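You operate a simulated robot arm through the tools that you are given. There is no shell and no other tool.

You run a simulated robot arm. Do the job below in one go: nothing can be reset, and whatever is moved stays where it is left.

## Task
Release the drive, turn the plate home by hand, engage the drive and step it two times.
Fine: home mark on the pointer; hands off the plate while the drive turns it; step key only; leave the knobs.

It is judged by the outcome, as a careful person would: the job done as asked, and still so three seconds after it is handed in. It fails if anything else is knocked over, pushed out of place, dropped, spilled or broken.

## Robot
A 7-joint arm with a two-finger parallel gripper, fixed in place. Base frame: the origin is on the floor under the middle of its stand, x ahead of it, y to its left, z up; the work surface is at about z = 0.843. Readings come in m, rad, newtons and seconds.
It reaches about 1.479 m from its shoulder. Its first joint turns from -2.897 to 2.897 rad. Payload 4.4 kg.
Tool frame: the origin (TCP) lies between the finger pads and is the grasp point; the fingertips stand 0.023 m ahead of it; z points along the fingers, y is the line along which they close. The gripper opens to 0.094 m. The fingers are 0.038 m wide and 0.01 m thick; the gripper's body (0.054 by 0.096 m) begins 0.039 m behind the TCP.
Orientation is told as [roll, pitch, yaw] about the base's x, y, z axes, in that order, counted from this pose: with the fingers straight down and closing along the base's y, the tool's x points along the base's -x, its y along +y and its z along -z.

## Interface
- The arm moves only by the tool drive_tool. Its argument "rows" is a list of rows, each an object of numbers (a shift or turn left out is 0, a gripper value left out holds the last): "dx", "dy", "dz": the shift along the base's x, y, z in units of 25 mm (1.0 is 25 mm); "ax", "ay", "az": the turn, a rotation vector about the base's x, y, z in units of 6 degrees (1.0 is 6 degrees). In form: [{"dx": .., "dy": .., "dz": .., "ax": .., "ay": .., "az": ..}, ...]. A call has 1 to 20 rows; each row shifts and turns the commanded pose from where the row before left it. "gripper" is the finger opening in m, from 0 to 0.094, set as the call begins (left out, the last holds). A call with a number of a shift or a turn outside -1 to 1 is refused whole. A row lasts 0.2 s, in which the tool goes at most 0.05 m and 0.15 rad; a call with a longer step from one row to the next is refused whole, and so is a gripper value outside its range. A pose out of reach is approached as far as the arm can. The call stops where the force on the tool passes 60 N (or 10 N more than at its start, if that is more) or the arm is blocked; 0.2 s more then pass. Each finger travels about 0.072 m/s and halts on what it meets, pressing with about 39 N; the grip force reading is that of the motor and also rises with nothing between the fingers. The clock runs only during rows and for 0.2 s after the last one: add rows that do not move to give the fingers time. The reply holds the time, the measured pose of the TCP, the force on the tool along the base axes, the opening and the grip force, in the units named above and with some noise, with the torque about the TCP (base axes, N m) and any sound that the robot's microphone picked up.
- Cameras (640 x 400 px; columns grow to the right, rows downward): "scene" is fixed at [0.2218, -0.6483, 1.3665]; the picture's right is [0.92, -0.39, 0.00], its down [-0.14, -0.33, -0.93] and it looks along [0.36, 0.86, -0.36] (base axes); focal length 351 px, centre (320, 200). "wrist" rides on the gripper at [0.086, 0.016, -0.074] in the tool frame; the picture's right is [-0.18, 0.98, 0.00], its down [-0.58, -0.11, -0.81] and it looks along [-0.79, -0.15, 0.59] (tool axes); focal length 243 px, centre (320, 200). There is no depth. A picture from a camera that has moved, and an enlarged one, comes with that camera's place and axes in the base frame and with its lens.
- get_image(camera): a new picture of that camera. It takes no simulated time.
- zoom(camera, box): a new picture of the part [left, top, right, bottom] of that camera's present view, enlarged. It takes no simulated time.
- close_job(): hands the job in; it is judged then, once.

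Places have to be worked out from the pictures, the camera data and where the tool is seen. Open the gripper and draw the arm clear of the work before you hand the job in, unless the task says otherwise.

The tools are called after ">>>" as name(argument=value, ...) on one line, values as JSON. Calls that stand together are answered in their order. drive_tool: Moves the arm, as the interface text tells. Its arguments: {"type":"object","properties":{"rows":{"type":"array"},"gripper":{"type":"number"}},"required":["rows"]} The other tools are called the same way: get_image (camera) takes a picture; zoom (camera, box) takes an enlarged picture of a part of a camera's view; close_job () hands the job in.

At the start:

```text
clock: 0.0
tool_pos: [0.7115, 0.4933, 1.0889]
tcp_rot: [0.0, 0.0, 0.002]
contact_force: [0.7, 0.0, 0.4]
torque: [0.0, 0.03, -0.03]
grip_width: 0.094
finger_force: 0.0
```

scene: 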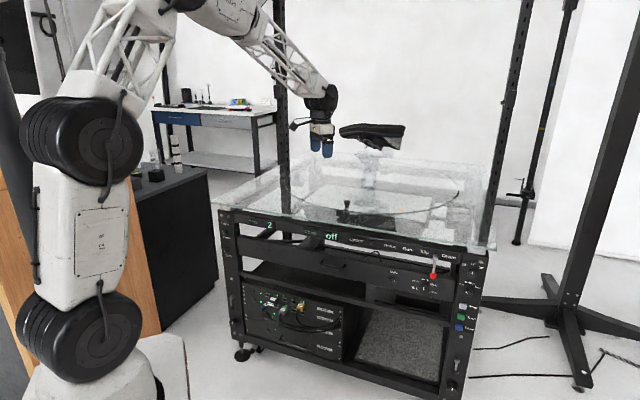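
wrist: 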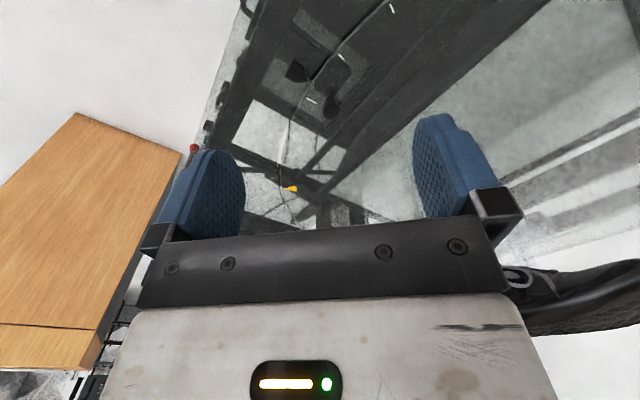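

I'll look more closely at the scene before moving: the panel with labels and lever, and the glass plate.

>>> zoom(camera="scene", box=[210, 200, 500, 380])

>>> zoom(camera="scene", box=[360, 220, 500, 310])

>>> zoom(camera="scene", box=[210, 200, 370, 300])

>>> zoom(camera="scene", box=[260, 110, 500, 260])

```text
2.21 times, centred on (355, 290) of scene
camera zoom: at [0.2218, -0.6483, 1.3665], right [0.92, -0.39, 0.0], down [-0.14, -0.33, -0.93], along [0.36, 0.86, -0.36], focal length 774 px, centre (243, 1)
```

zoom: 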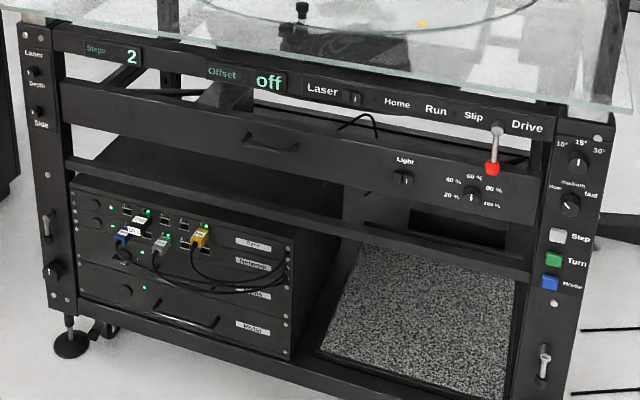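

```text
4.44 times, centred on (430, 265) of scene
camera zoom: at [0.2218, -0.6483, 1.3665], right [0.92, -0.39, 0.0], down [-0.14, -0.33, -0.93], along [0.36, 0.86, -0.36], focal length 1558 px, centre (-169, -89)
```

zoom: 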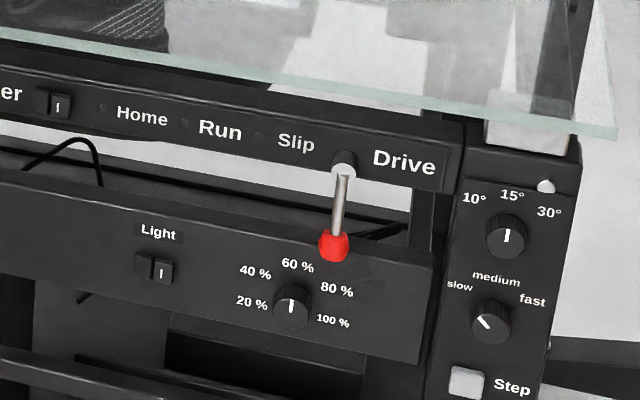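

```text
4.00 times, centred on (290, 250) of scene
camera zoom: at [0.2218, -0.6483, 1.3665], right [0.92, -0.39, 0.0], down [-0.14, -0.33, -0.93], along [0.36, 0.86, -0.36], focal length 1402 px, centre (440, 0)
```

zoom: 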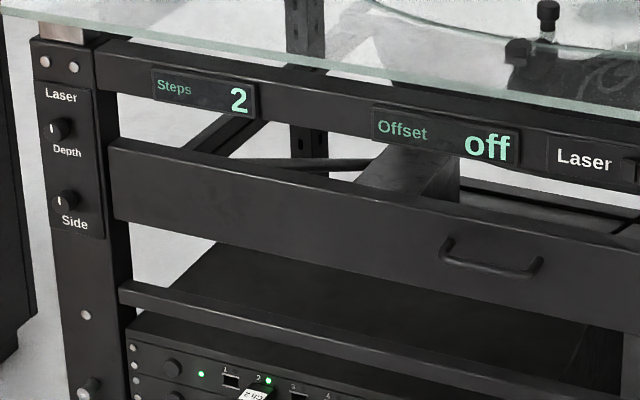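

```text
2.67 times, centred on (380, 185) of scene
camera zoom: at [0.2218, -0.6483, 1.3665], right [0.92, -0.39, 0.0], down [-0.14, -0.33, -0.93], along [0.36, 0.86, -0.36], focal length 935 px, centre (160, 240)
```

zoom: 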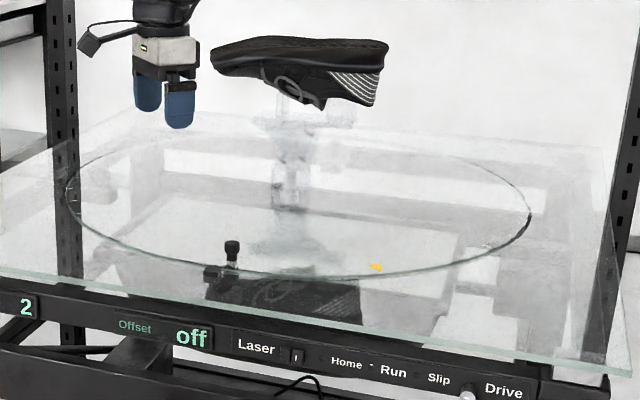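

I'll zoom in on the plate edge, the black post, the orange mark, and the lever and key columns.

>>> zoom(camera="scene", box=[320, 185, 420, 245])

>>> zoom(camera="scene", box=[430, 240, 500, 300])

>>> zoom(camera="scene", box=[430, 280, 500, 340])

>>> zoom(camera="scene", box=[280, 150, 380, 230])

>>> zoom(camera="scene", box=[390, 150, 480, 220])

```text
6.40 times, centred on (370, 215) of scene
camera zoom: at [0.2218, -0.6483, 1.3665], right [0.92, -0.39, 0.0], down [-0.14, -0.33, -0.93], along [0.36, 0.86, -0.36], focal length 2244 px, centre (0, 104)
```

zoom: 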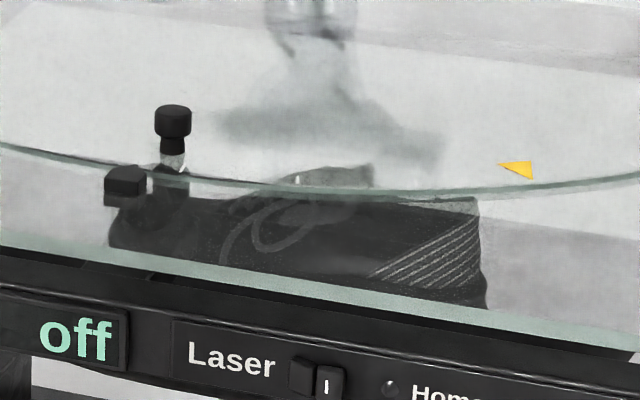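

```text
6.67 times, centred on (465, 270) of scene
camera zoom: at [0.2218, -0.6483, 1.3665], right [0.92, -0.39, 0.0], down [-0.14, -0.33, -0.93], along [0.36, 0.86, -0.36], focal length 2337 px, centre (-647, -267)
```

zoom: 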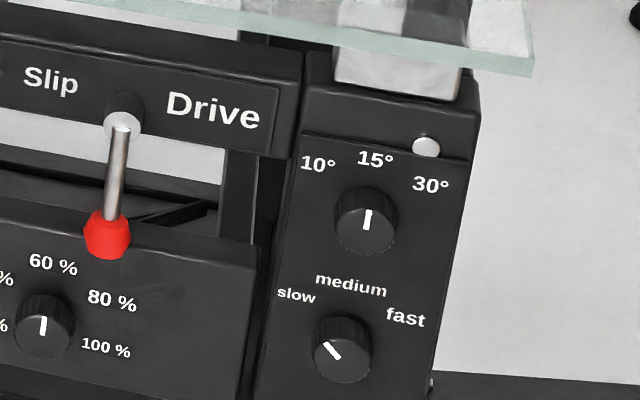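

```text
6.67 times, centred on (465, 310) of scene
camera zoom: at [0.2218, -0.6483, 1.3665], right [0.92, -0.39, 0.0], down [-0.14, -0.33, -0.93], along [0.36, 0.86, -0.36], focal length 2337 px, centre (-647, -533)
```

zoom: 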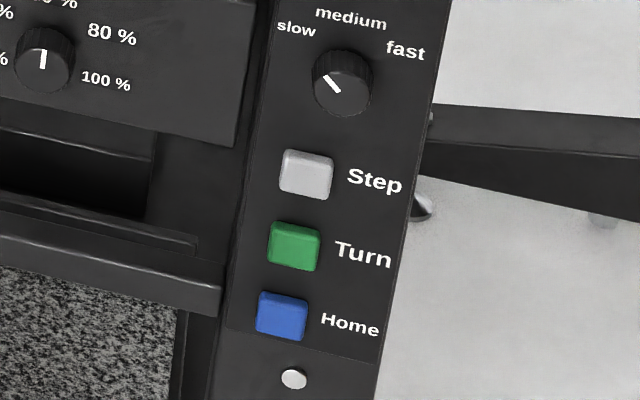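

```text
5.00 times, centred on (330, 190) of scene
camera zoom: at [0.2218, -0.6483, 1.3665], right [0.92, -0.39, 0.0], down [-0.14, -0.33, -0.93], along [0.36, 0.86, -0.36], focal length 1753 px, centre (270, 250)
```

zoom: 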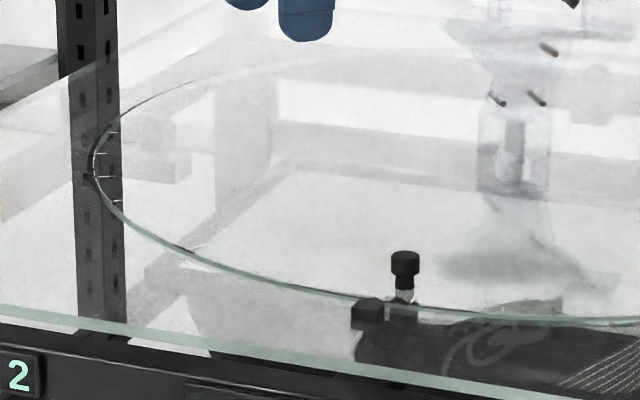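

```text
5.71 times, centred on (435, 185) of scene
camera zoom: at [0.2218, -0.6483, 1.3665], right [0.92, -0.39, 0.0], down [-0.14, -0.33, -0.93], along [0.36, 0.86, -0.36], focal length 2003 px, centre (-337, 286)
```

zoom: 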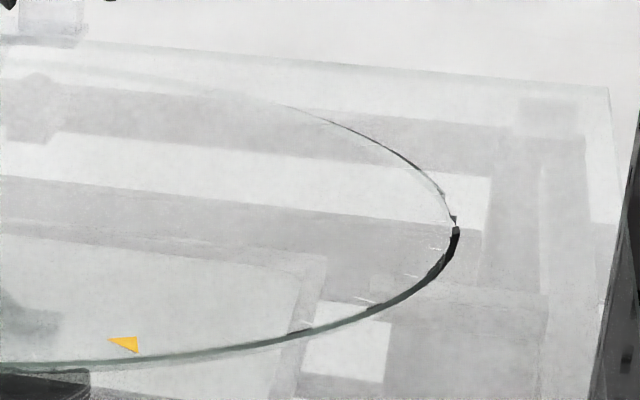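

The panel reads as lamps (Home, Run, Slip) plus a red lever at "Drive". I'll zoom tighter on the lever and lamps to see how the lever is hinged.

>>> zoom(camera="scene", box=[420, 245, 460, 285])

>>> zoom(camera="scene", box=[370, 230, 450, 265])

>>> zoom(camera="scene", box=[330, 195, 365, 220])

>>> zoom(camera="wrist", box=[230, 0, 430, 200])

```text
10.00 times, centred on (440, 265) of scene
camera zoom: at [0.2218, -0.6483, 1.3665], right [0.92, -0.39, 0.0], down [-0.14, -0.33, -0.93], along [0.36, 0.86, -0.36], focal length 3506 px, centre (-880, -450)
```

zoom: 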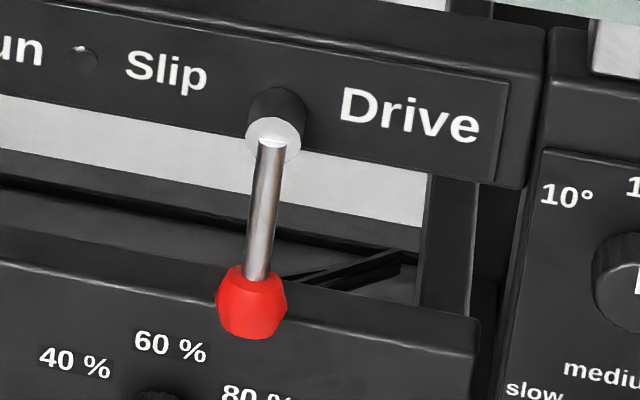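

```text
8.00 times, centred on (410, 248) of scene
camera zoom: at [0.2218, -0.6483, 1.3665], right [0.92, -0.39, 0.0], down [-0.14, -0.33, -0.93], along [0.36, 0.86, -0.36], focal length 2805 px, centre (-400, -180)
```

zoom: 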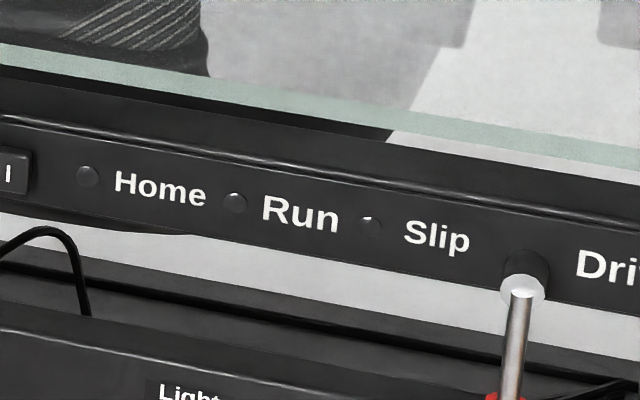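

```text
16.00 times, centred on (348, 208) of scene
camera zoom: at [0.2218, -0.6483, 1.3665], right [0.92, -0.39, 0.0], down [-0.14, -0.33, -0.93], along [0.36, 0.86, -0.36], focal length 5609 px, centre (-120, 80)
```

zoom: 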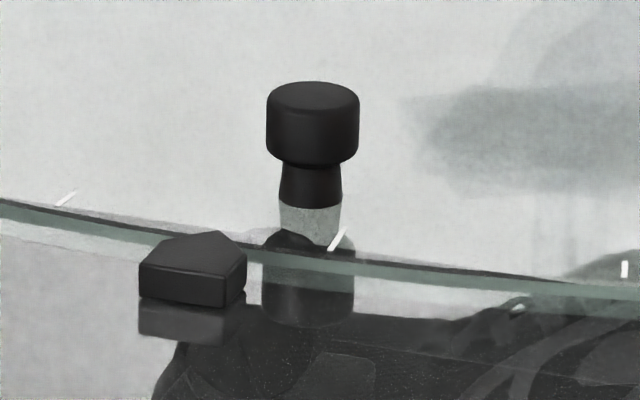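

```text
2.00 times, centred on (330, 100) of wrist
camera zoom: at [0.6239, 0.5103, 1.1631], right [0.18, 0.98, 0.0], down [0.58, -0.11, 0.81], along [0.79, -0.15, -0.59], focal length 485 px, centre (300, 400)
```

zoom: 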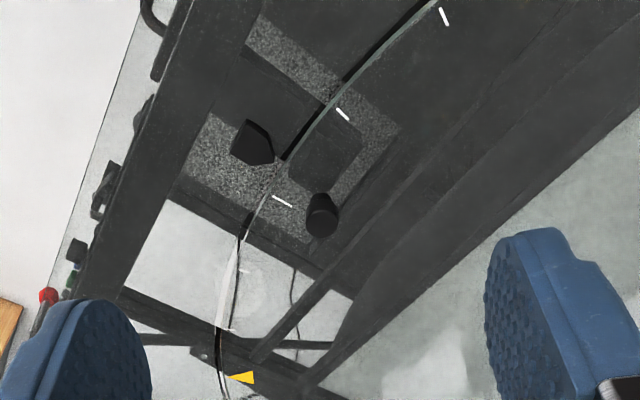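

The pointer is the black arrow-shaped block fixed at the front, the home mark is the yellow triangle, and there is a turning knob on the plate. I'll zoom into the wrist view to triangulate the lever and the knob.

>>> zoom(camera="wrist", box=[160, 60, 260, 180])

>>> zoom(camera="wrist", box=[280, 40, 380, 140])

>>> zoom(camera="wrist", box=[250, 120, 350, 220])

```text
3.33 times, centred on (210, 120) of wrist
camera zoom: at [0.6239, 0.5103, 1.1631], right [0.18, 0.98, 0.0], down [0.58, -0.11, 0.81], along [0.79, -0.15, -0.59], focal length 809 px, centre (687, 467)
```

zoom: 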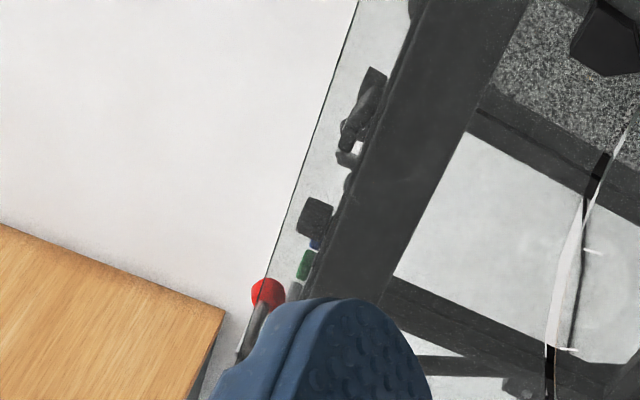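

```text
4.00 times, centred on (330, 90) of wrist
camera zoom: at [0.6239, 0.5103, 1.1631], right [0.18, 0.98, 0.0], down [0.58, -0.11, 0.81], along [0.79, -0.15, -0.59], focal length 970 px, centre (280, 640)
```

zoom: 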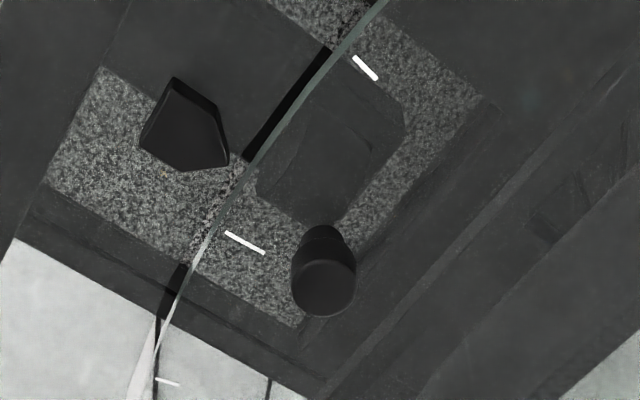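

```text
4.00 times, centred on (300, 170) of wrist
camera zoom: at [0.6239, 0.5103, 1.1631], right [0.18, 0.98, 0.0], down [0.58, -0.11, 0.81], along [0.79, -0.15, -0.59], focal length 970 px, centre (400, 320)
```

zoom: 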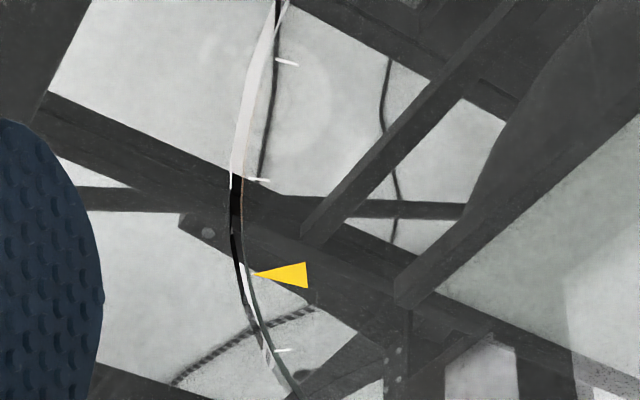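

Triangulating both views puts the plate centre at about (1.07, 0.75), radius 0.41. The pointer tip is at (0.783, 0.463) and the yellow mark tip at (0.997, 0.362), so it needs about −34°. The plate knob is at (0.821, 0.489), its top at z 0.868. The drive lever hangs down with its red knob at (0.966, 0.133, 0.708), and the front panel faces azimuth 47°. I'll first back off the table and yaw the tool to 47°.

>>> drive_tool(rows=[{"dx": -0.92, "dy": -0.98, "az": 1}, {"dx": -0.92, "dy": -0.98, "az": 1}, {"dx": -0.92, "dy": -0.98, "az": 1}, {"dx": -0.92, "dy": -0.98, "az": 1}, {"dx": -0.92, "dy": -0.98, "az": 1}, {"dx": -0.92, "dy": -0.98, "az": 1}, {"dx": -0.92, "dy": -0.98, "az": 1}, {"dx": 0.5, "dy": -0.8, "az": 0.83}, {"dx": 0.9, "dy": -0.98}, {"dx": 0.9, "dy": -0.98}, {"dx": 0.9, "dy": -0.98}, {"dx": 0.9, "dy": -0.98}])

```text
clock: 2.6
tool_pos: [0.6525, 0.2032, 1.0886]
tcp_rot: [-0.001, 0.0, 0.823]
contact_force: [0.5, -0.6, 0.3]
torque: [0.0, 0.0, -0.02]
grip_width: 0.0939
finger_force: 0.0
```

The yaw is in place. Next I tilt the tool so the fingers point horizontally at the panel (along azimuth 47°), while moving to stand off in front of the lever, well outside the table edge.

>>> drive_tool(rows=[{"dx": 0.6, "dy": -0.74, "dz": -0.3, "ax": 0.994, "ay": -0.928}, {"dx": 0.6, "dy": -0.74, "dz": -0.3, "ax": 0.994, "ay": -0.928}, {"dx": 0.6, "dy": -0.74, "dz": -0.3, "ax": 0.994, "ay": -0.928}, {"dx": 0.6, "dy": -0.74, "dz": -0.3, "ax": 0.994, "ay": -0.928}, {"dx": 0.6, "dy": -0.74, "dz": -0.3, "ax": 0.994, "ay": -0.928}, {"dx": 0.6, "dy": -0.74, "dz": -0.3, "ax": 0.994, "ay": -0.928}, {"dx": 0.6, "dy": -0.74, "dz": -0.3, "ax": 0.994, "ay": -0.928}, {"dx": 0.6, "dy": -0.74, "dz": -0.3, "ax": 0.994, "ay": -0.928}, {"dx": 0.6, "dy": -0.74, "dz": -0.3, "ax": 0.994, "ay": -0.928}, {"dx": 0.6, "dy": -0.74, "dz": -0.3, "ax": 0.994, "ay": -0.928}, {"dx": 0.6, "dy": -0.74, "dz": -0.3, "ax": 0.994, "ay": -0.928}])

>>> get_image(camera="scene")

>>> get_image(camera="wrist")

```text
clock: 5.0
tool_pos: [0.818, 0.0008, 1.0062]
tcp_rot: [-0.789, -1.568, 1.608]
contact_force: [0.3, 0.1, -0.3]
torque: [-0.01, 0.01, -0.01]
grip_width: 0.0941
finger_force: 0.1
```

```text
taken
```

scene: 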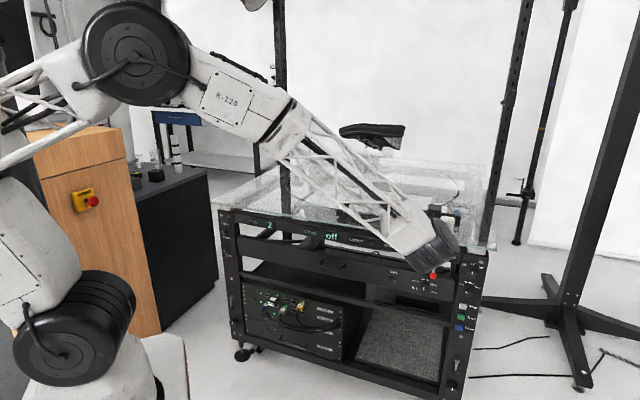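

```text
taken
camera wrist: at [0.7546, -0.0425, 0.9199], right [-0.72, 0.67, 0.18], down [-0.47, -0.66, 0.58], along [0.51, 0.33, 0.79], focal length 243 px, centre (320, 200)
```

wrist: 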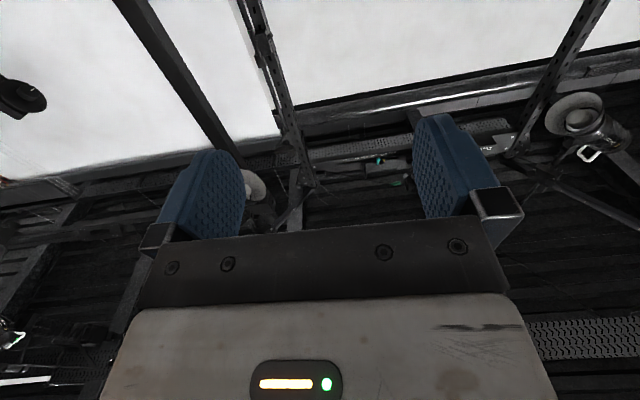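

The tool is horizontal and in the clear at n≈0.56 (the table edge is at 0.754). I descend to lever height and line up laterally with the lever, then look.

>>> drive_tool(rows=[{"dz": -1, "dx": 0.05, "dy": -0.045}, {"dz": -1, "dx": 0.05, "dy": -0.045}, {"dz": -1, "dx": 0.05, "dy": -0.045}, {"dz": -1, "dx": 0.05, "dy": -0.045}, {"dz": -1, "dx": 0.05, "dy": -0.045}, {"dz": -1, "dx": 0.05, "dy": -0.045}, {"dz": -1, "dx": 0.05, "dy": -0.045}, {"dz": -1, "dx": 0.05, "dy": -0.045}, {"dz": -1, "dx": 0.05, "dy": -0.045}, {"dz": -1, "dx": 0.05, "dy": -0.045}, {"dz": -1, "dx": 0.05, "dy": -0.045}, {"dz": -0.92}])

>>> get_image(camera="scene")

>>> get_image(camera="wrist")

```text
clock: 7.6
tool_pos: [0.8297, -0.0117, 0.7086]
tcp_rot: [-0.607, -1.568, 1.426]
contact_force: [0.5, 0.8, 0.1]
torque: [0.02, 0.03, -0.04]
grip_width: 0.0939
finger_force: 0.0
```

```text
taken
```

scene: 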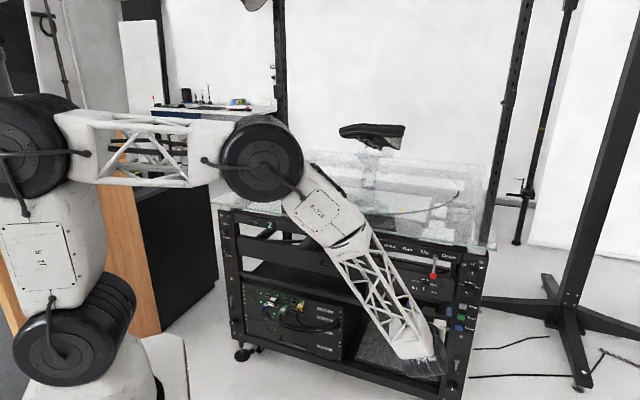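

```text
taken
camera wrist: at [0.7677, -0.0546, 0.6221], right [-0.72, 0.67, 0.18], down [-0.47, -0.66, 0.58], along [0.51, 0.33, 0.79], focal length 243 px, centre (320, 200)
```

wrist: 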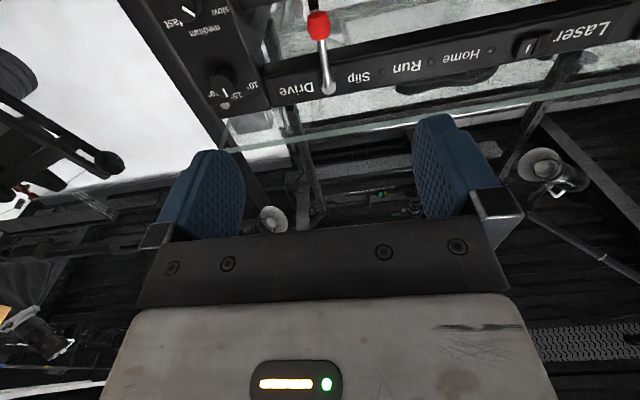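

The lever hangs straight down between the fingers' lateral span, with its pivot at z≈0.774 and its red knob at z≈0.708. I'll zoom in on the wrist view for the lamps and panel depth before I go in.

>>> zoom(camera="wrist", box=[260, 0, 540, 140])

>>> zoom(camera="wrist", box=[160, 0, 360, 140])

>>> zoom(camera="scene", box=[370, 225, 500, 315])

```text
2.29 times, centred on (400, 70) of wrist
camera zoom: at [0.7677, -0.0546, 0.6221], right [-0.72, 0.67, 0.18], down [-0.47, -0.66, 0.58], along [0.51, 0.33, 0.79], focal length 555 px, centre (137, 497)
```

zoom: 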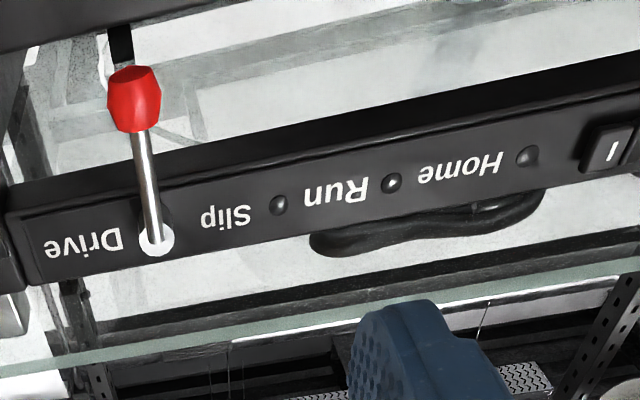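

```text
2.86 times, centred on (260, 70) of wrist
camera zoom: at [0.7677, -0.0546, 0.6221], right [-0.72, 0.67, 0.18], down [-0.47, -0.66, 0.58], along [0.51, 0.33, 0.79], focal length 693 px, centre (491, 571)
```

zoom: 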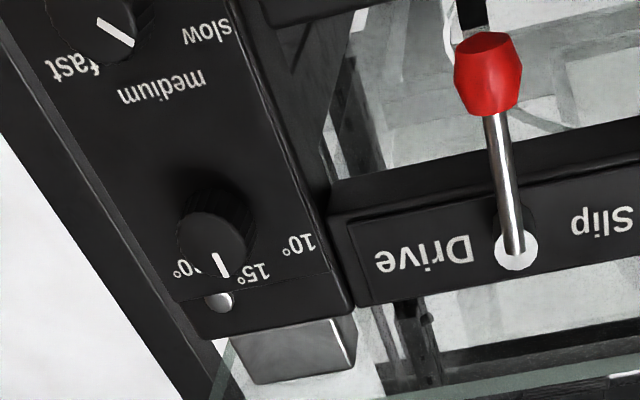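

```text
4.44 times, centred on (435, 270) of scene
camera zoom: at [0.2218, -0.6483, 1.3665], right [0.92, -0.39, 0.0], down [-0.14, -0.33, -0.93], along [0.36, 0.86, -0.36], focal length 1558 px, centre (-191, -111)
```

zoom: 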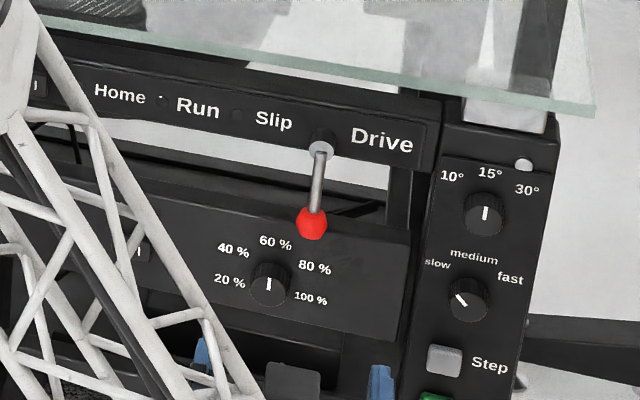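

The bar face is at n≈0.79 and the lever knob at n≈0.757, so there is room for the fingertips. I narrow the fingers to 45 mm and slide in around the red knob.

>>> drive_tool(gripper=0.048, rows=[{"dx": 0, "dy": 0}, {"dx": 0, "dy": 0}, {"dx": 0.64, "dy": 0.683}, {"dx": 0.64, "dy": 0.683}, {"dx": 0.64, "dy": 0.683}, {"dx": 0.64, "dy": 0.683}, {"dx": 0.64, "dy": 0.683}, {"dx": 0.64, "dy": 0.683}, {"dx": 0.64, "dy": 0.683}, {"dx": 0.5, "dy": 0.53}])

>>> get_image(camera="wrist")

>>> zoom(camera="scene", box=[370, 225, 500, 315])

```text
clock: 9.8
tool_pos: [0.9561, 0.122, 0.7084]
tcp_rot: [-0.296, -1.567, 1.113]
contact_force: [0.9, 0.2, 0.0]
torque: [-0.01, 0.02, -0.03]
grip_width: 0.048
finger_force: 0.0
```

```text
taken
camera wrist: at [0.893, 0.0781, 0.6218], right [-0.72, 0.67, 0.18], down [-0.47, -0.66, 0.59], along [0.51, 0.33, 0.79], focal length 243 px, centre (320, 200)
```

wrist: 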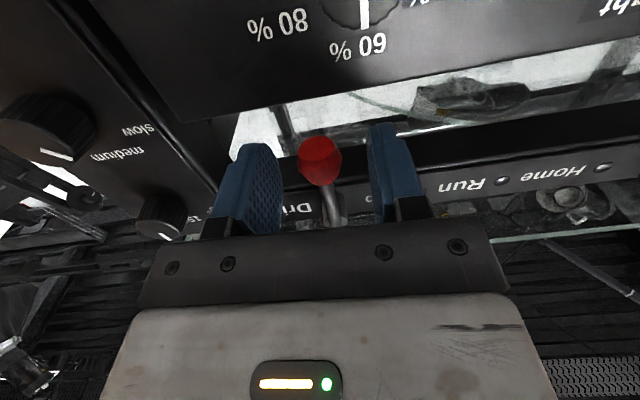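

```text
4.44 times, centred on (435, 270) of scene
camera zoom: at [0.2218, -0.6483, 1.3665], right [0.92, -0.39, 0.0], down [-0.14, -0.33, -0.93], along [0.36, 0.86, -0.36], focal length 1558 px, centre (-191, -111)
```

zoom: 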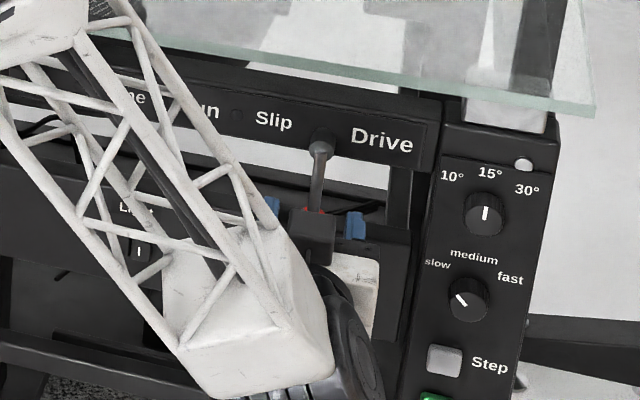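

The red knob sits between the fingers. I push gently to the left (toward "Slip") in small steps and watch force and sound.

>>> drive_tool(rows=[{"dx": -0.146, "dy": 0.137}, {"dx": -0.146, "dy": 0.137}, {"dx": -0.146, "dy": 0.137}, {"dx": -0.088, "dy": 0.082}, {"dx": -0.088, "dy": 0.082}])

>>> get_image(camera="wrist")

```text
clock: 11.0
tool_pos: [0.9417, 0.1353, 0.7096]
tcp_rot: [-0.343, -1.565, 1.16]
contact_force: [32.6, -19.8, -9.7]
torque: [-0.07, 0.51, -0.33]
grip_width: 0.065
finger_force: 19.2
```

```text
taken
camera wrist: at [0.8776, 0.0918, 0.6223], right [-0.72, 0.67, 0.18], down [-0.47, -0.66, 0.59], along [0.51, 0.33, 0.79], focal length 243 px, centre (320, 200)
```

wrist: 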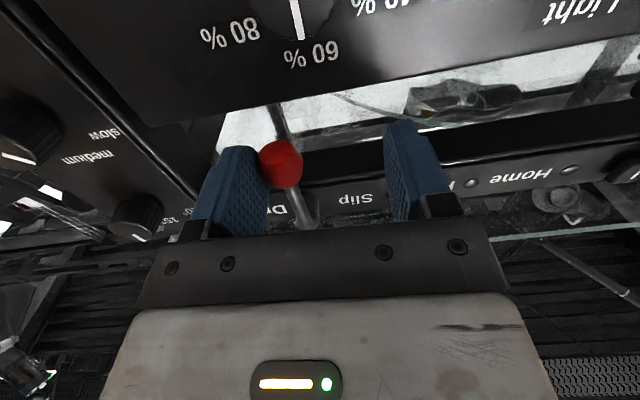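

Pushing left meets firm resistance (about 38 N, lever still vertical), so that side is a stop. I back off to centre and try the other way gently.

>>> drive_tool(gripper=0.048, rows=[{"dx": 0.146, "dy": -0.137}, {"dx": 0.146, "dy": -0.137}, {"dx": 0.146, "dy": -0.137}, {"dx": 0.146, "dy": -0.137}, {"dx": 0, "dy": 0}])

>>> get_image(camera="wrist")

```text
clock: 12.2
tool_pos: [0.9532, 0.122, 0.7091]
tcp_rot: [-0.248, -1.564, 1.068]
contact_force: [-0.3, -0.1, 0.2]
torque: [-0.01, -0.05, 0.01]
grip_width: 0.0477
finger_force: 0.2
```

```text
taken
camera wrist: at [0.8907, 0.0794, 0.6222], right [-0.72, 0.67, 0.18], down [-0.47, -0.66, 0.59], along [0.51, 0.33, 0.79], focal length 243 px, centre (320, 200)
```

wrist: 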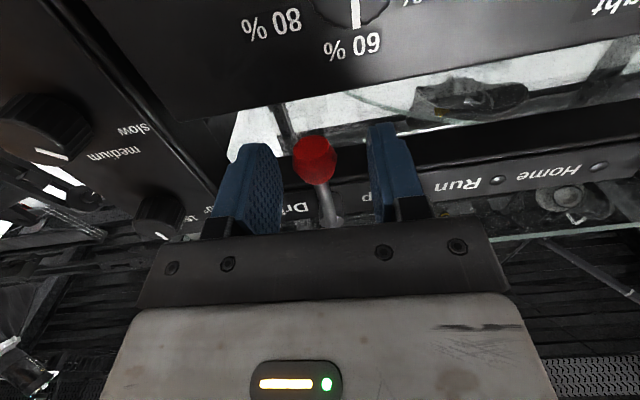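

The lever is back between the fingers and unforced. I try a gentle push to the right.

>>> drive_tool(rows=[{"dx": 0.146, "dy": -0.137}, {"dx": 0.146, "dy": -0.137}, {"dx": 0.146, "dy": -0.137}, {"dx": 0.06, "dy": -0.055}])

>>> get_image(camera="wrist")

```text
clock: 13.2
tool_pos: [0.9655, 0.1109, 0.7086]
tcp_rot: [-0.174, -1.565, 0.995]
contact_force: [-0.7, 1.4, -1.6]
torque: [-0.05, -0.02, 0.05]
grip_width: 0.0493
finger_force: 1.3
```

```text
taken
camera wrist: at [0.9031, 0.0679, 0.6217], right [-0.72, 0.67, 0.18], down [-0.47, -0.66, 0.59], along [0.51, 0.33, 0.79], focal length 243 px, centre (320, 200)
```

wrist: 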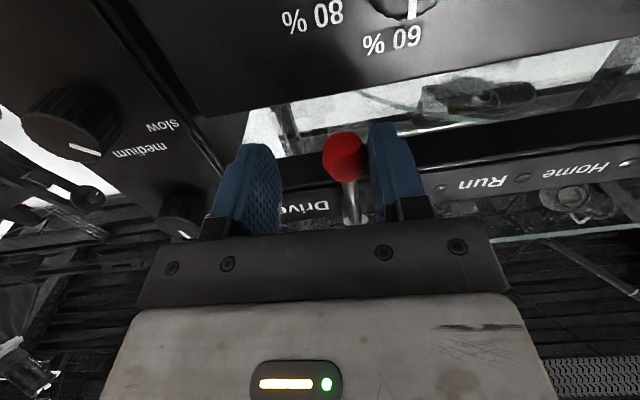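

The left finger has just touched the knob (about 2 N). I push a few more millimetres right.

>>> drive_tool(rows=[{"dx": 0.1, "dy": -0.094}, {"dx": 0.1, "dy": -0.094}])

>>> get_image(camera="wrist")

```text
clock: 13.8
tool_pos: [0.9712, 0.1057, 0.7079]
tcp_rot: [-0.321, -1.569, 1.141]
contact_force: [-1.2, 1.5, -0.4]
torque: [0.02, 0.0, 0.01]
grip_width: 0.0484
finger_force: 0.4
```

```text
taken
camera wrist: at [0.9088, 0.0628, 0.6225], right [-0.72, 0.67, 0.18], down [-0.47, -0.66, 0.58], along [0.51, 0.33, 0.79], focal length 243 px, centre (320, 200)
```

wrist: 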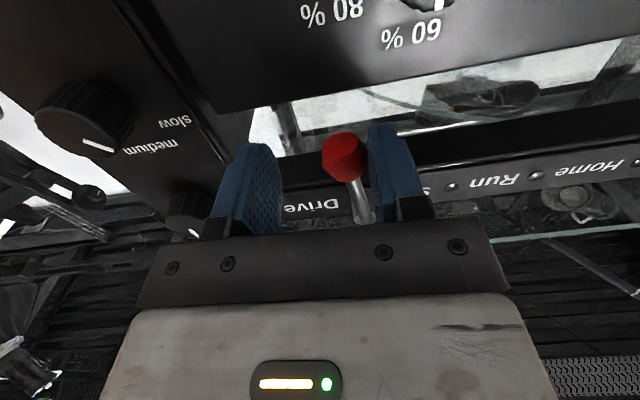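

The lever swings freely to the right with little force. I follow its arc to about 30° and check the lamps and sound.

>>> drive_tool(rows=[{"dx": 0.195, "dy": -0.182, "dz": 0.06}, {"dx": 0.195, "dy": -0.182, "dz": 0.08}, {"dx": 0.195, "dy": -0.182, "dz": 0.1}, {"dx": 0.195, "dy": -0.182, "dz": 0.12}])

>>> get_image(camera="wrist")

>>> zoom(camera="scene", box=[370, 225, 500, 315])

```text
clock: 14.8
tool_pos: [0.9911, 0.0882, 0.7174]
tcp_rot: [-0.253, -1.565, 1.071]
contact_force: [-1.5, 1.1, -0.3]
torque: [-0.04, 0.01, 0.02]
grip_width: 0.0485
finger_force: 0.1
```

```text
taken
camera wrist: at [0.9283, 0.0448, 0.6306], right [-0.72, 0.67, 0.18], down [-0.47, -0.66, 0.59], along [0.51, 0.33, 0.79], focal length 243 px, centre (320, 200)
```

wrist: 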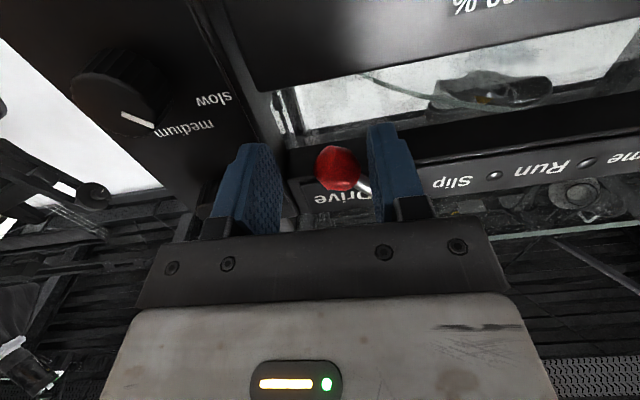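

```text
4.44 times, centred on (435, 270) of scene
camera zoom: at [0.2218, -0.6483, 1.3665], right [0.92, -0.39, 0.0], down [-0.14, -0.33, -0.93], along [0.36, 0.86, -0.36], focal length 1558 px, centre (-191, -111)
```

zoom: 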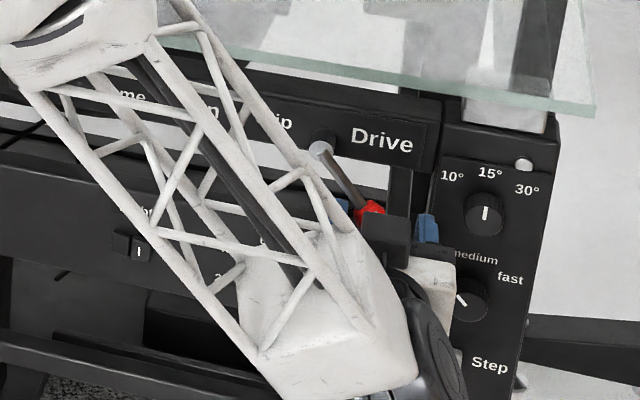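

The lever follows easily to roughly 35°. The right finger would soon near the 10/15/30° knob, so before going on I check the Slip lamp and clearances.

>>> zoom(camera="wrist", box=[400, 120, 640, 240])

>>> zoom(camera="scene", box=[415, 240, 495, 300])

```text
2.67 times, centred on (520, 180) of wrist
camera zoom: at [0.9283, 0.0448, 0.6306], right [-0.72, 0.67, 0.18], down [-0.47, -0.66, 0.59], along [0.51, 0.33, 0.79], focal length 647 px, centre (-213, 253)
```

zoom: 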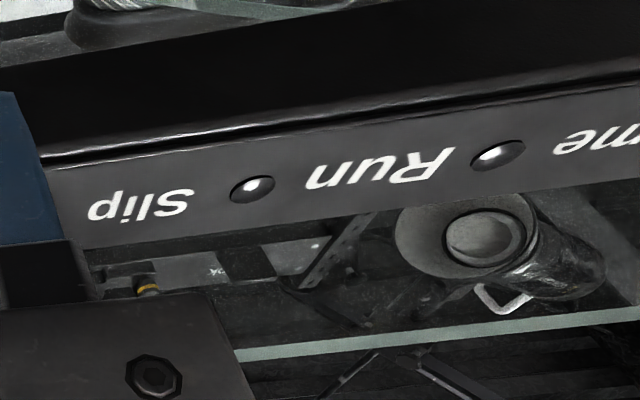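

```text
6.67 times, centred on (455, 270) of scene
camera zoom: at [0.2218, -0.6483, 1.3665], right [0.92, -0.39, 0.0], down [-0.14, -0.33, -0.93], along [0.36, 0.86, -0.36], focal length 2337 px, centre (-580, -267)
```

zoom: 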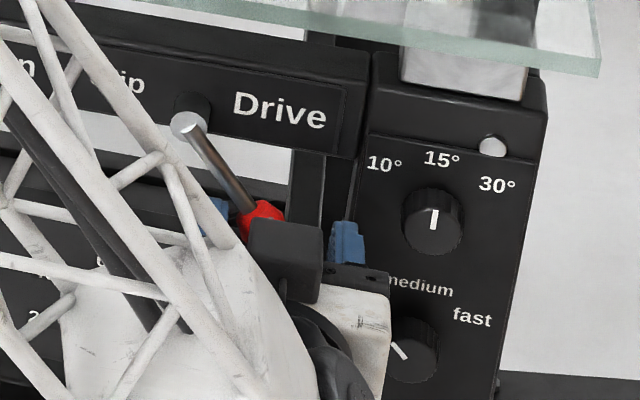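

The Slip lamp is still off at about 30°. I back straight out, leaving the lever, so that I can close the fingers and push it further with a slimmer tool, away from the knobs.

>>> drive_tool(rows=[{"dx": -0.1, "dy": 0.09}, {"dx": -0.55, "dy": -0.584}, {"dx": -0.55, "dy": -0.584}, {"dx": -0.55, "dy": -0.584}])

>>> drive_tool(gripper=0.0, rows=[{"dx": -0.34, "dy": 0.32, "dz": -0.14}, {"dx": -0.34, "dy": 0.32, "dz": -0.14}, {"dx": -0.34, "dy": 0.32, "dz": -0.14}])

>>> get_image(camera="wrist")

>>> zoom(camera="scene", box=[415, 240, 495, 300])

```text
clock: 15.8
tool_pos: [0.9458, 0.046, 0.716]
tcp_rot: [-0.209, -1.566, 1.028]
contact_force: [0.3, -0.2, 0.7]
torque: [-0.01, 0.02, 0.0]
grip_width: 0.0481
finger_force: 0.1
```

```text
clock: 16.6
tool_pos: [0.921, 0.0717, 0.706]
tcp_rot: [-0.226, -1.566, 1.043]
contact_force: [-1.0, 0.1, 0.4]
torque: [0.0, -0.02, 0.0]
grip_width: 0.0
finger_force: 39.4
```

```text
taken
camera wrist: at [0.8584, 0.027, 0.6207], right [-0.72, 0.67, 0.18], down [-0.47, -0.66, 0.59], along [0.51, 0.33, 0.79], focal length 243 px, centre (320, 200)
```

wrist: 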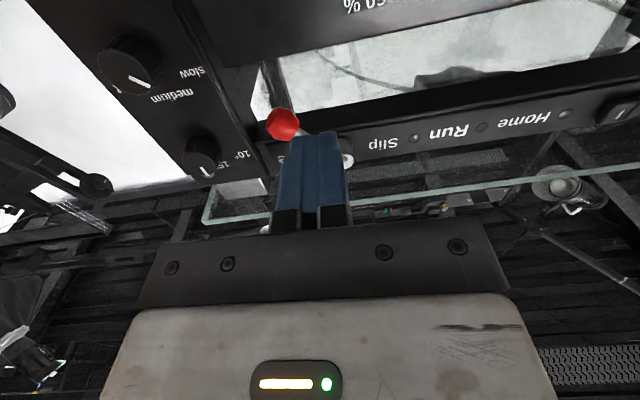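

```text
6.67 times, centred on (455, 270) of scene
camera zoom: at [0.2218, -0.6483, 1.3665], right [0.92, -0.39, 0.0], down [-0.14, -0.33, -0.93], along [0.36, 0.86, -0.36], focal length 2337 px, centre (-580, -267)
```

zoom: 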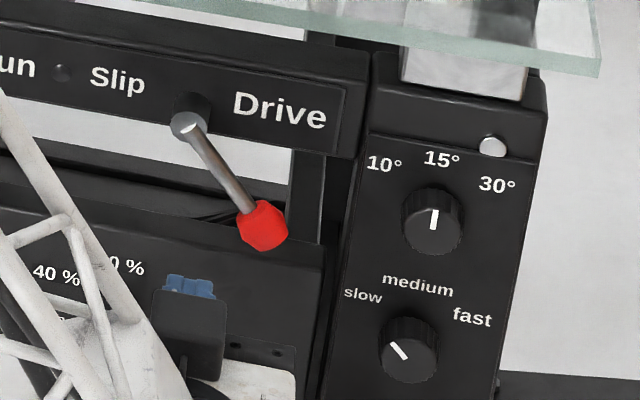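

The lever stays where it was left (about 38°). With the fingers closed, I slide in to the left of the red knob and push it further round to about 60°.

>>> drive_tool(rows=[{"dx": 0.579, "dy": 0.619}, {"dx": 0.579, "dy": 0.619}, {"dx": 0.579, "dy": 0.619}, {"dx": 0.27, "dy": -0.252, "dz": 0.21}, {"dx": 0.27, "dy": -0.252, "dz": 0.21}, {"dx": 0.15, "dy": -0.138, "dz": 0.145}, {"dx": 0.15, "dy": -0.138, "dz": 0.145}])

>>> get_image(camera="wrist")

>>> zoom(camera="scene", box=[415, 240, 495, 300])

```text
clock: 18.1
tool_pos: [0.9825, 0.1017, 0.7231]
tcp_rot: [-0.646, -1.567, 1.469]
contact_force: [-28.5, 4.4, 13.8]
torque: [-0.08, -0.64, -0.05]
grip_width: 0.0
finger_force: 38.9
stopped in row 7: the force on the tool passed its limit at 72 N (the readings are from after the stop); the commanded pose is now the measured one
```

```text
taken
camera wrist: at [0.9195, 0.0576, 0.6362], right [-0.72, 0.67, 0.18], down [-0.47, -0.66, 0.58], along [0.51, 0.34, 0.79], focal length 243 px, centre (320, 200)
```

wrist: 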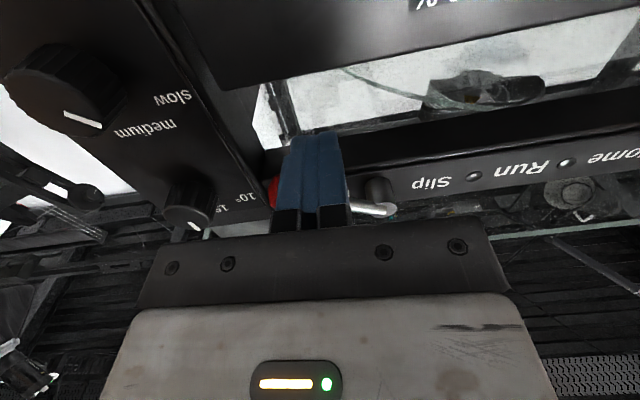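

```text
6.67 times, centred on (455, 270) of scene
camera zoom: at [0.2218, -0.6483, 1.3665], right [0.92, -0.39, 0.0], down [-0.14, -0.33, -0.93], along [0.36, 0.86, -0.36], focal length 2337 px, centre (-580, -267)
```

zoom: 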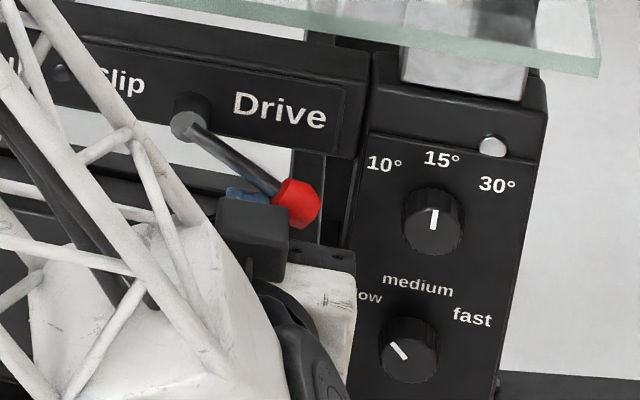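

The force spiked, so the lever has reached its end stop near 55–60°. I ease the finger back off and check the Slip lamp.

>>> drive_tool(rows=[{"dx": -0.15, "dy": 0.14, "dz": -0.1}, {"dx": -0.15, "dy": 0.14, "dz": -0.1}])

>>> zoom(camera="wrist", box=[240, 120, 640, 260])

>>> zoom(camera="scene", box=[375, 220, 495, 300])

```text
clock: 18.7
tool_pos: [0.9738, 0.1068, 0.7171]
tcp_rot: [-0.282, -1.565, 1.107]
contact_force: [0.3, 0.2, 0.5]
torque: [0.05, -0.02, 0.01]
grip_width: 0.0001
finger_force: 39.0
```

```text
1.60 times, centred on (440, 190) of wrist
camera zoom: at [0.9123, 0.0644, 0.6306], right [-0.72, 0.67, 0.18], down [-0.47, -0.66, 0.59], along [0.51, 0.34, 0.79], focal length 388 px, centre (128, 216)
```

zoom: 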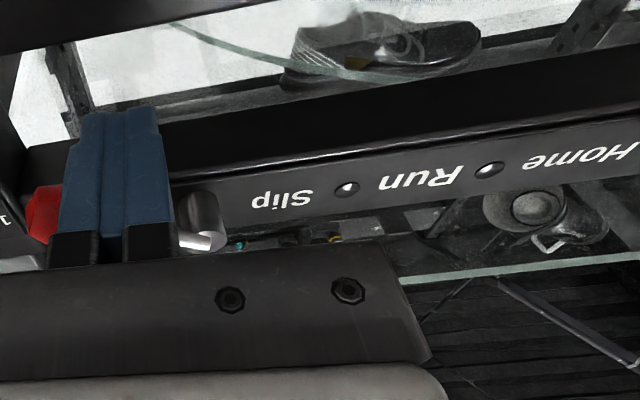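

```text
5.00 times, centred on (435, 260) of scene
camera zoom: at [0.2218, -0.6483, 1.3665], right [0.92, -0.39, 0.0], down [-0.14, -0.33, -0.93], along [0.36, 0.86, -0.36], focal length 1753 px, centre (-255, -100)
```

zoom: 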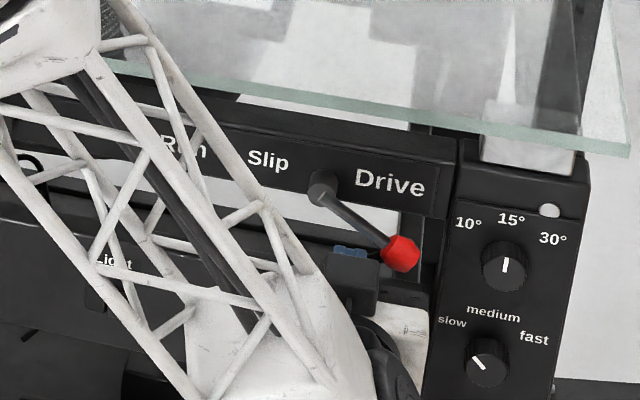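

The lever now rests at about 55° and is clearly off its down position, with all lamps dark and no obstruction. I retreat from the panel, then raise and re-tilt the tool downwards to go test the plate by its knob.

>>> drive_tool(rows=[{"dx": -0.84, "dy": -0.9}, {"dx": -0.84, "dy": -0.9}, {"dx": -0.84, "dy": -0.9}, {"dx": -0.84, "dy": -0.9}, {"dx": -0.84, "dy": -0.9}, {"dx": -0.84, "dy": -0.9}, {"dz": 1}, {"dz": 1}, {"dz": 1}, {"dz": 1}, {"dz": 1}, {"dz": 1}, {"dz": 1}, {"dz": 1}, {"dz": 1}, {"dz": 1}, {"dz": 1}, {"dz": 1}])

>>> drive_tool(gripper=0.06, rows=[{"ax": -0.994, "ay": 0.928}, {"ax": -0.994, "ay": 0.928}, {"ax": -0.994, "ay": 0.928}, {"ax": -0.994, "ay": 0.928}, {"ax": -0.994, "ay": 0.928}, {"ax": -0.994, "ay": 0.928}, {"ax": -0.994, "ay": 0.928}, {"ax": -0.994, "ay": 0.928}, {"ax": -0.994, "ay": 0.928}, {"ax": -0.994, "ay": 0.928}, {"ax": -0.994, "ay": 0.928}])

>>> get_image(camera="scene")

>>> zoom(camera="scene", box=[375, 220, 495, 300])

```text
clock: 22.5
tool_pos: [0.8499, -0.0274, 1.0166]
tcp_rot: [-0.257, -1.567, 1.082]
contact_force: [0.3, 0.1, 0.1]
torque: [0.02, -0.01, 0.01]
grip_width: 0.0
finger_force: 39.0
```

```text
clock: 24.9
tool_pos: [0.8495, -0.0278, 1.0166]
tcp_rot: [0.002, 0.002, 0.822]
contact_force: [0.2, 0.3, -1.1]
torque: [-0.05, 0.01, 0.01]
grip_width: 0.0599
finger_force: 0.1
```

```text
taken
```

scene: 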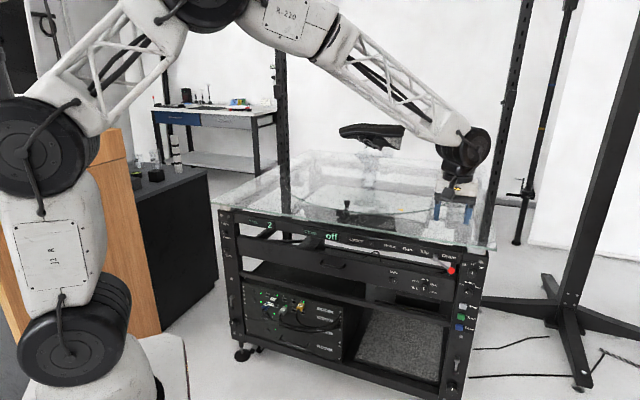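

```text
5.00 times, centred on (435, 260) of scene
camera zoom: at [0.2218, -0.6483, 1.3665], right [0.92, -0.39, 0.0], down [-0.14, -0.33, -0.93], along [0.36, 0.86, -0.36], focal length 1753 px, centre (-255, -100)
```

zoom: 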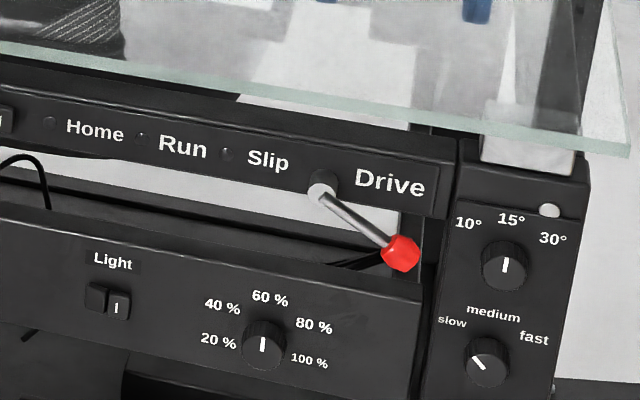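

The lever stays at about 55° with the knobs untouched. I move over the table front to a point above the plate's turning knob.

>>> drive_tool(rows=[{"dx": -0.06, "dy": 1}, {"dx": -0.06, "dy": 1}, {"dx": -0.06, "dy": 1}, {"dx": -0.06, "dy": 1}, {"dx": -0.06, "dy": 1}, {"dx": -0.06, "dy": 1}, {"dx": -0.06, "dy": 1}, {"dx": -0.06, "dy": 1}, {"dx": -0.06, "dy": 1}, {"dx": -0.06, "dy": 1}, {"dx": -0.06, "dy": 1}, {"dx": -0.06, "dy": 1}, {"dx": -0.06, "dy": 1}, {"dx": -0.06, "dy": 1}, {"dx": -0.06, "dy": 1}, {"dx": -0.06, "dy": 1}, {"dx": -0.06, "dy": 1}, {"dx": -0.06, "dy": 1}, {"dx": -0.06, "dy": 1}, {"dx": -0.06, "dy": 1}])

>>> get_image(camera="wrist")

>>> zoom(camera="scene", box=[270, 140, 430, 240])

```text
clock: 29.1
tool_pos: [0.8202, 0.472, 1.0174]
tcp_rot: [0.004, -0.001, 0.821]
contact_force: [-0.9, 0.4, 1.0]
torque: [0.0, 0.04, 0.0]
grip_width: 0.0598
finger_force: 0.1
```

```text
taken
camera wrist: at [0.7488, 0.4207, 1.0922], right [-0.59, 0.8, 0.0], down [0.48, 0.35, 0.81], along [0.65, 0.48, -0.59], focal length 243 px, centre (320, 200)
```

wrist: 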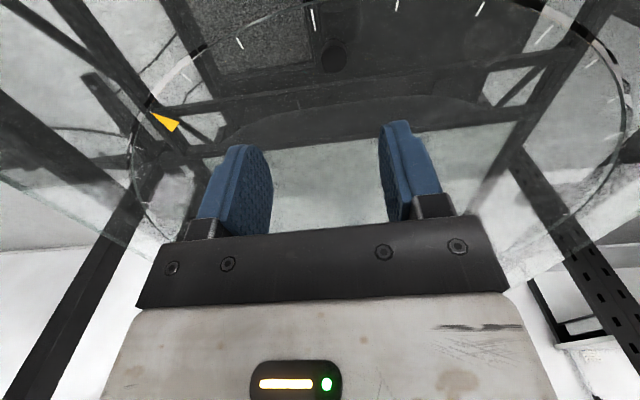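

```text
4.00 times, centred on (350, 190) of scene
camera zoom: at [0.2218, -0.6483, 1.3665], right [0.92, -0.39, 0.0], down [-0.14, -0.33, -0.93], along [0.36, 0.86, -0.36], focal length 1402 px, centre (200, 240)
```

zoom: 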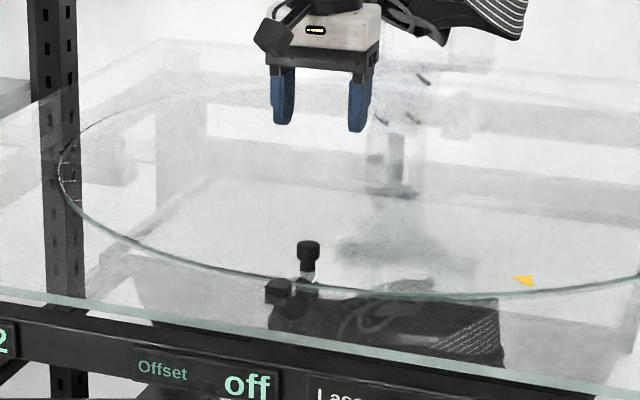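

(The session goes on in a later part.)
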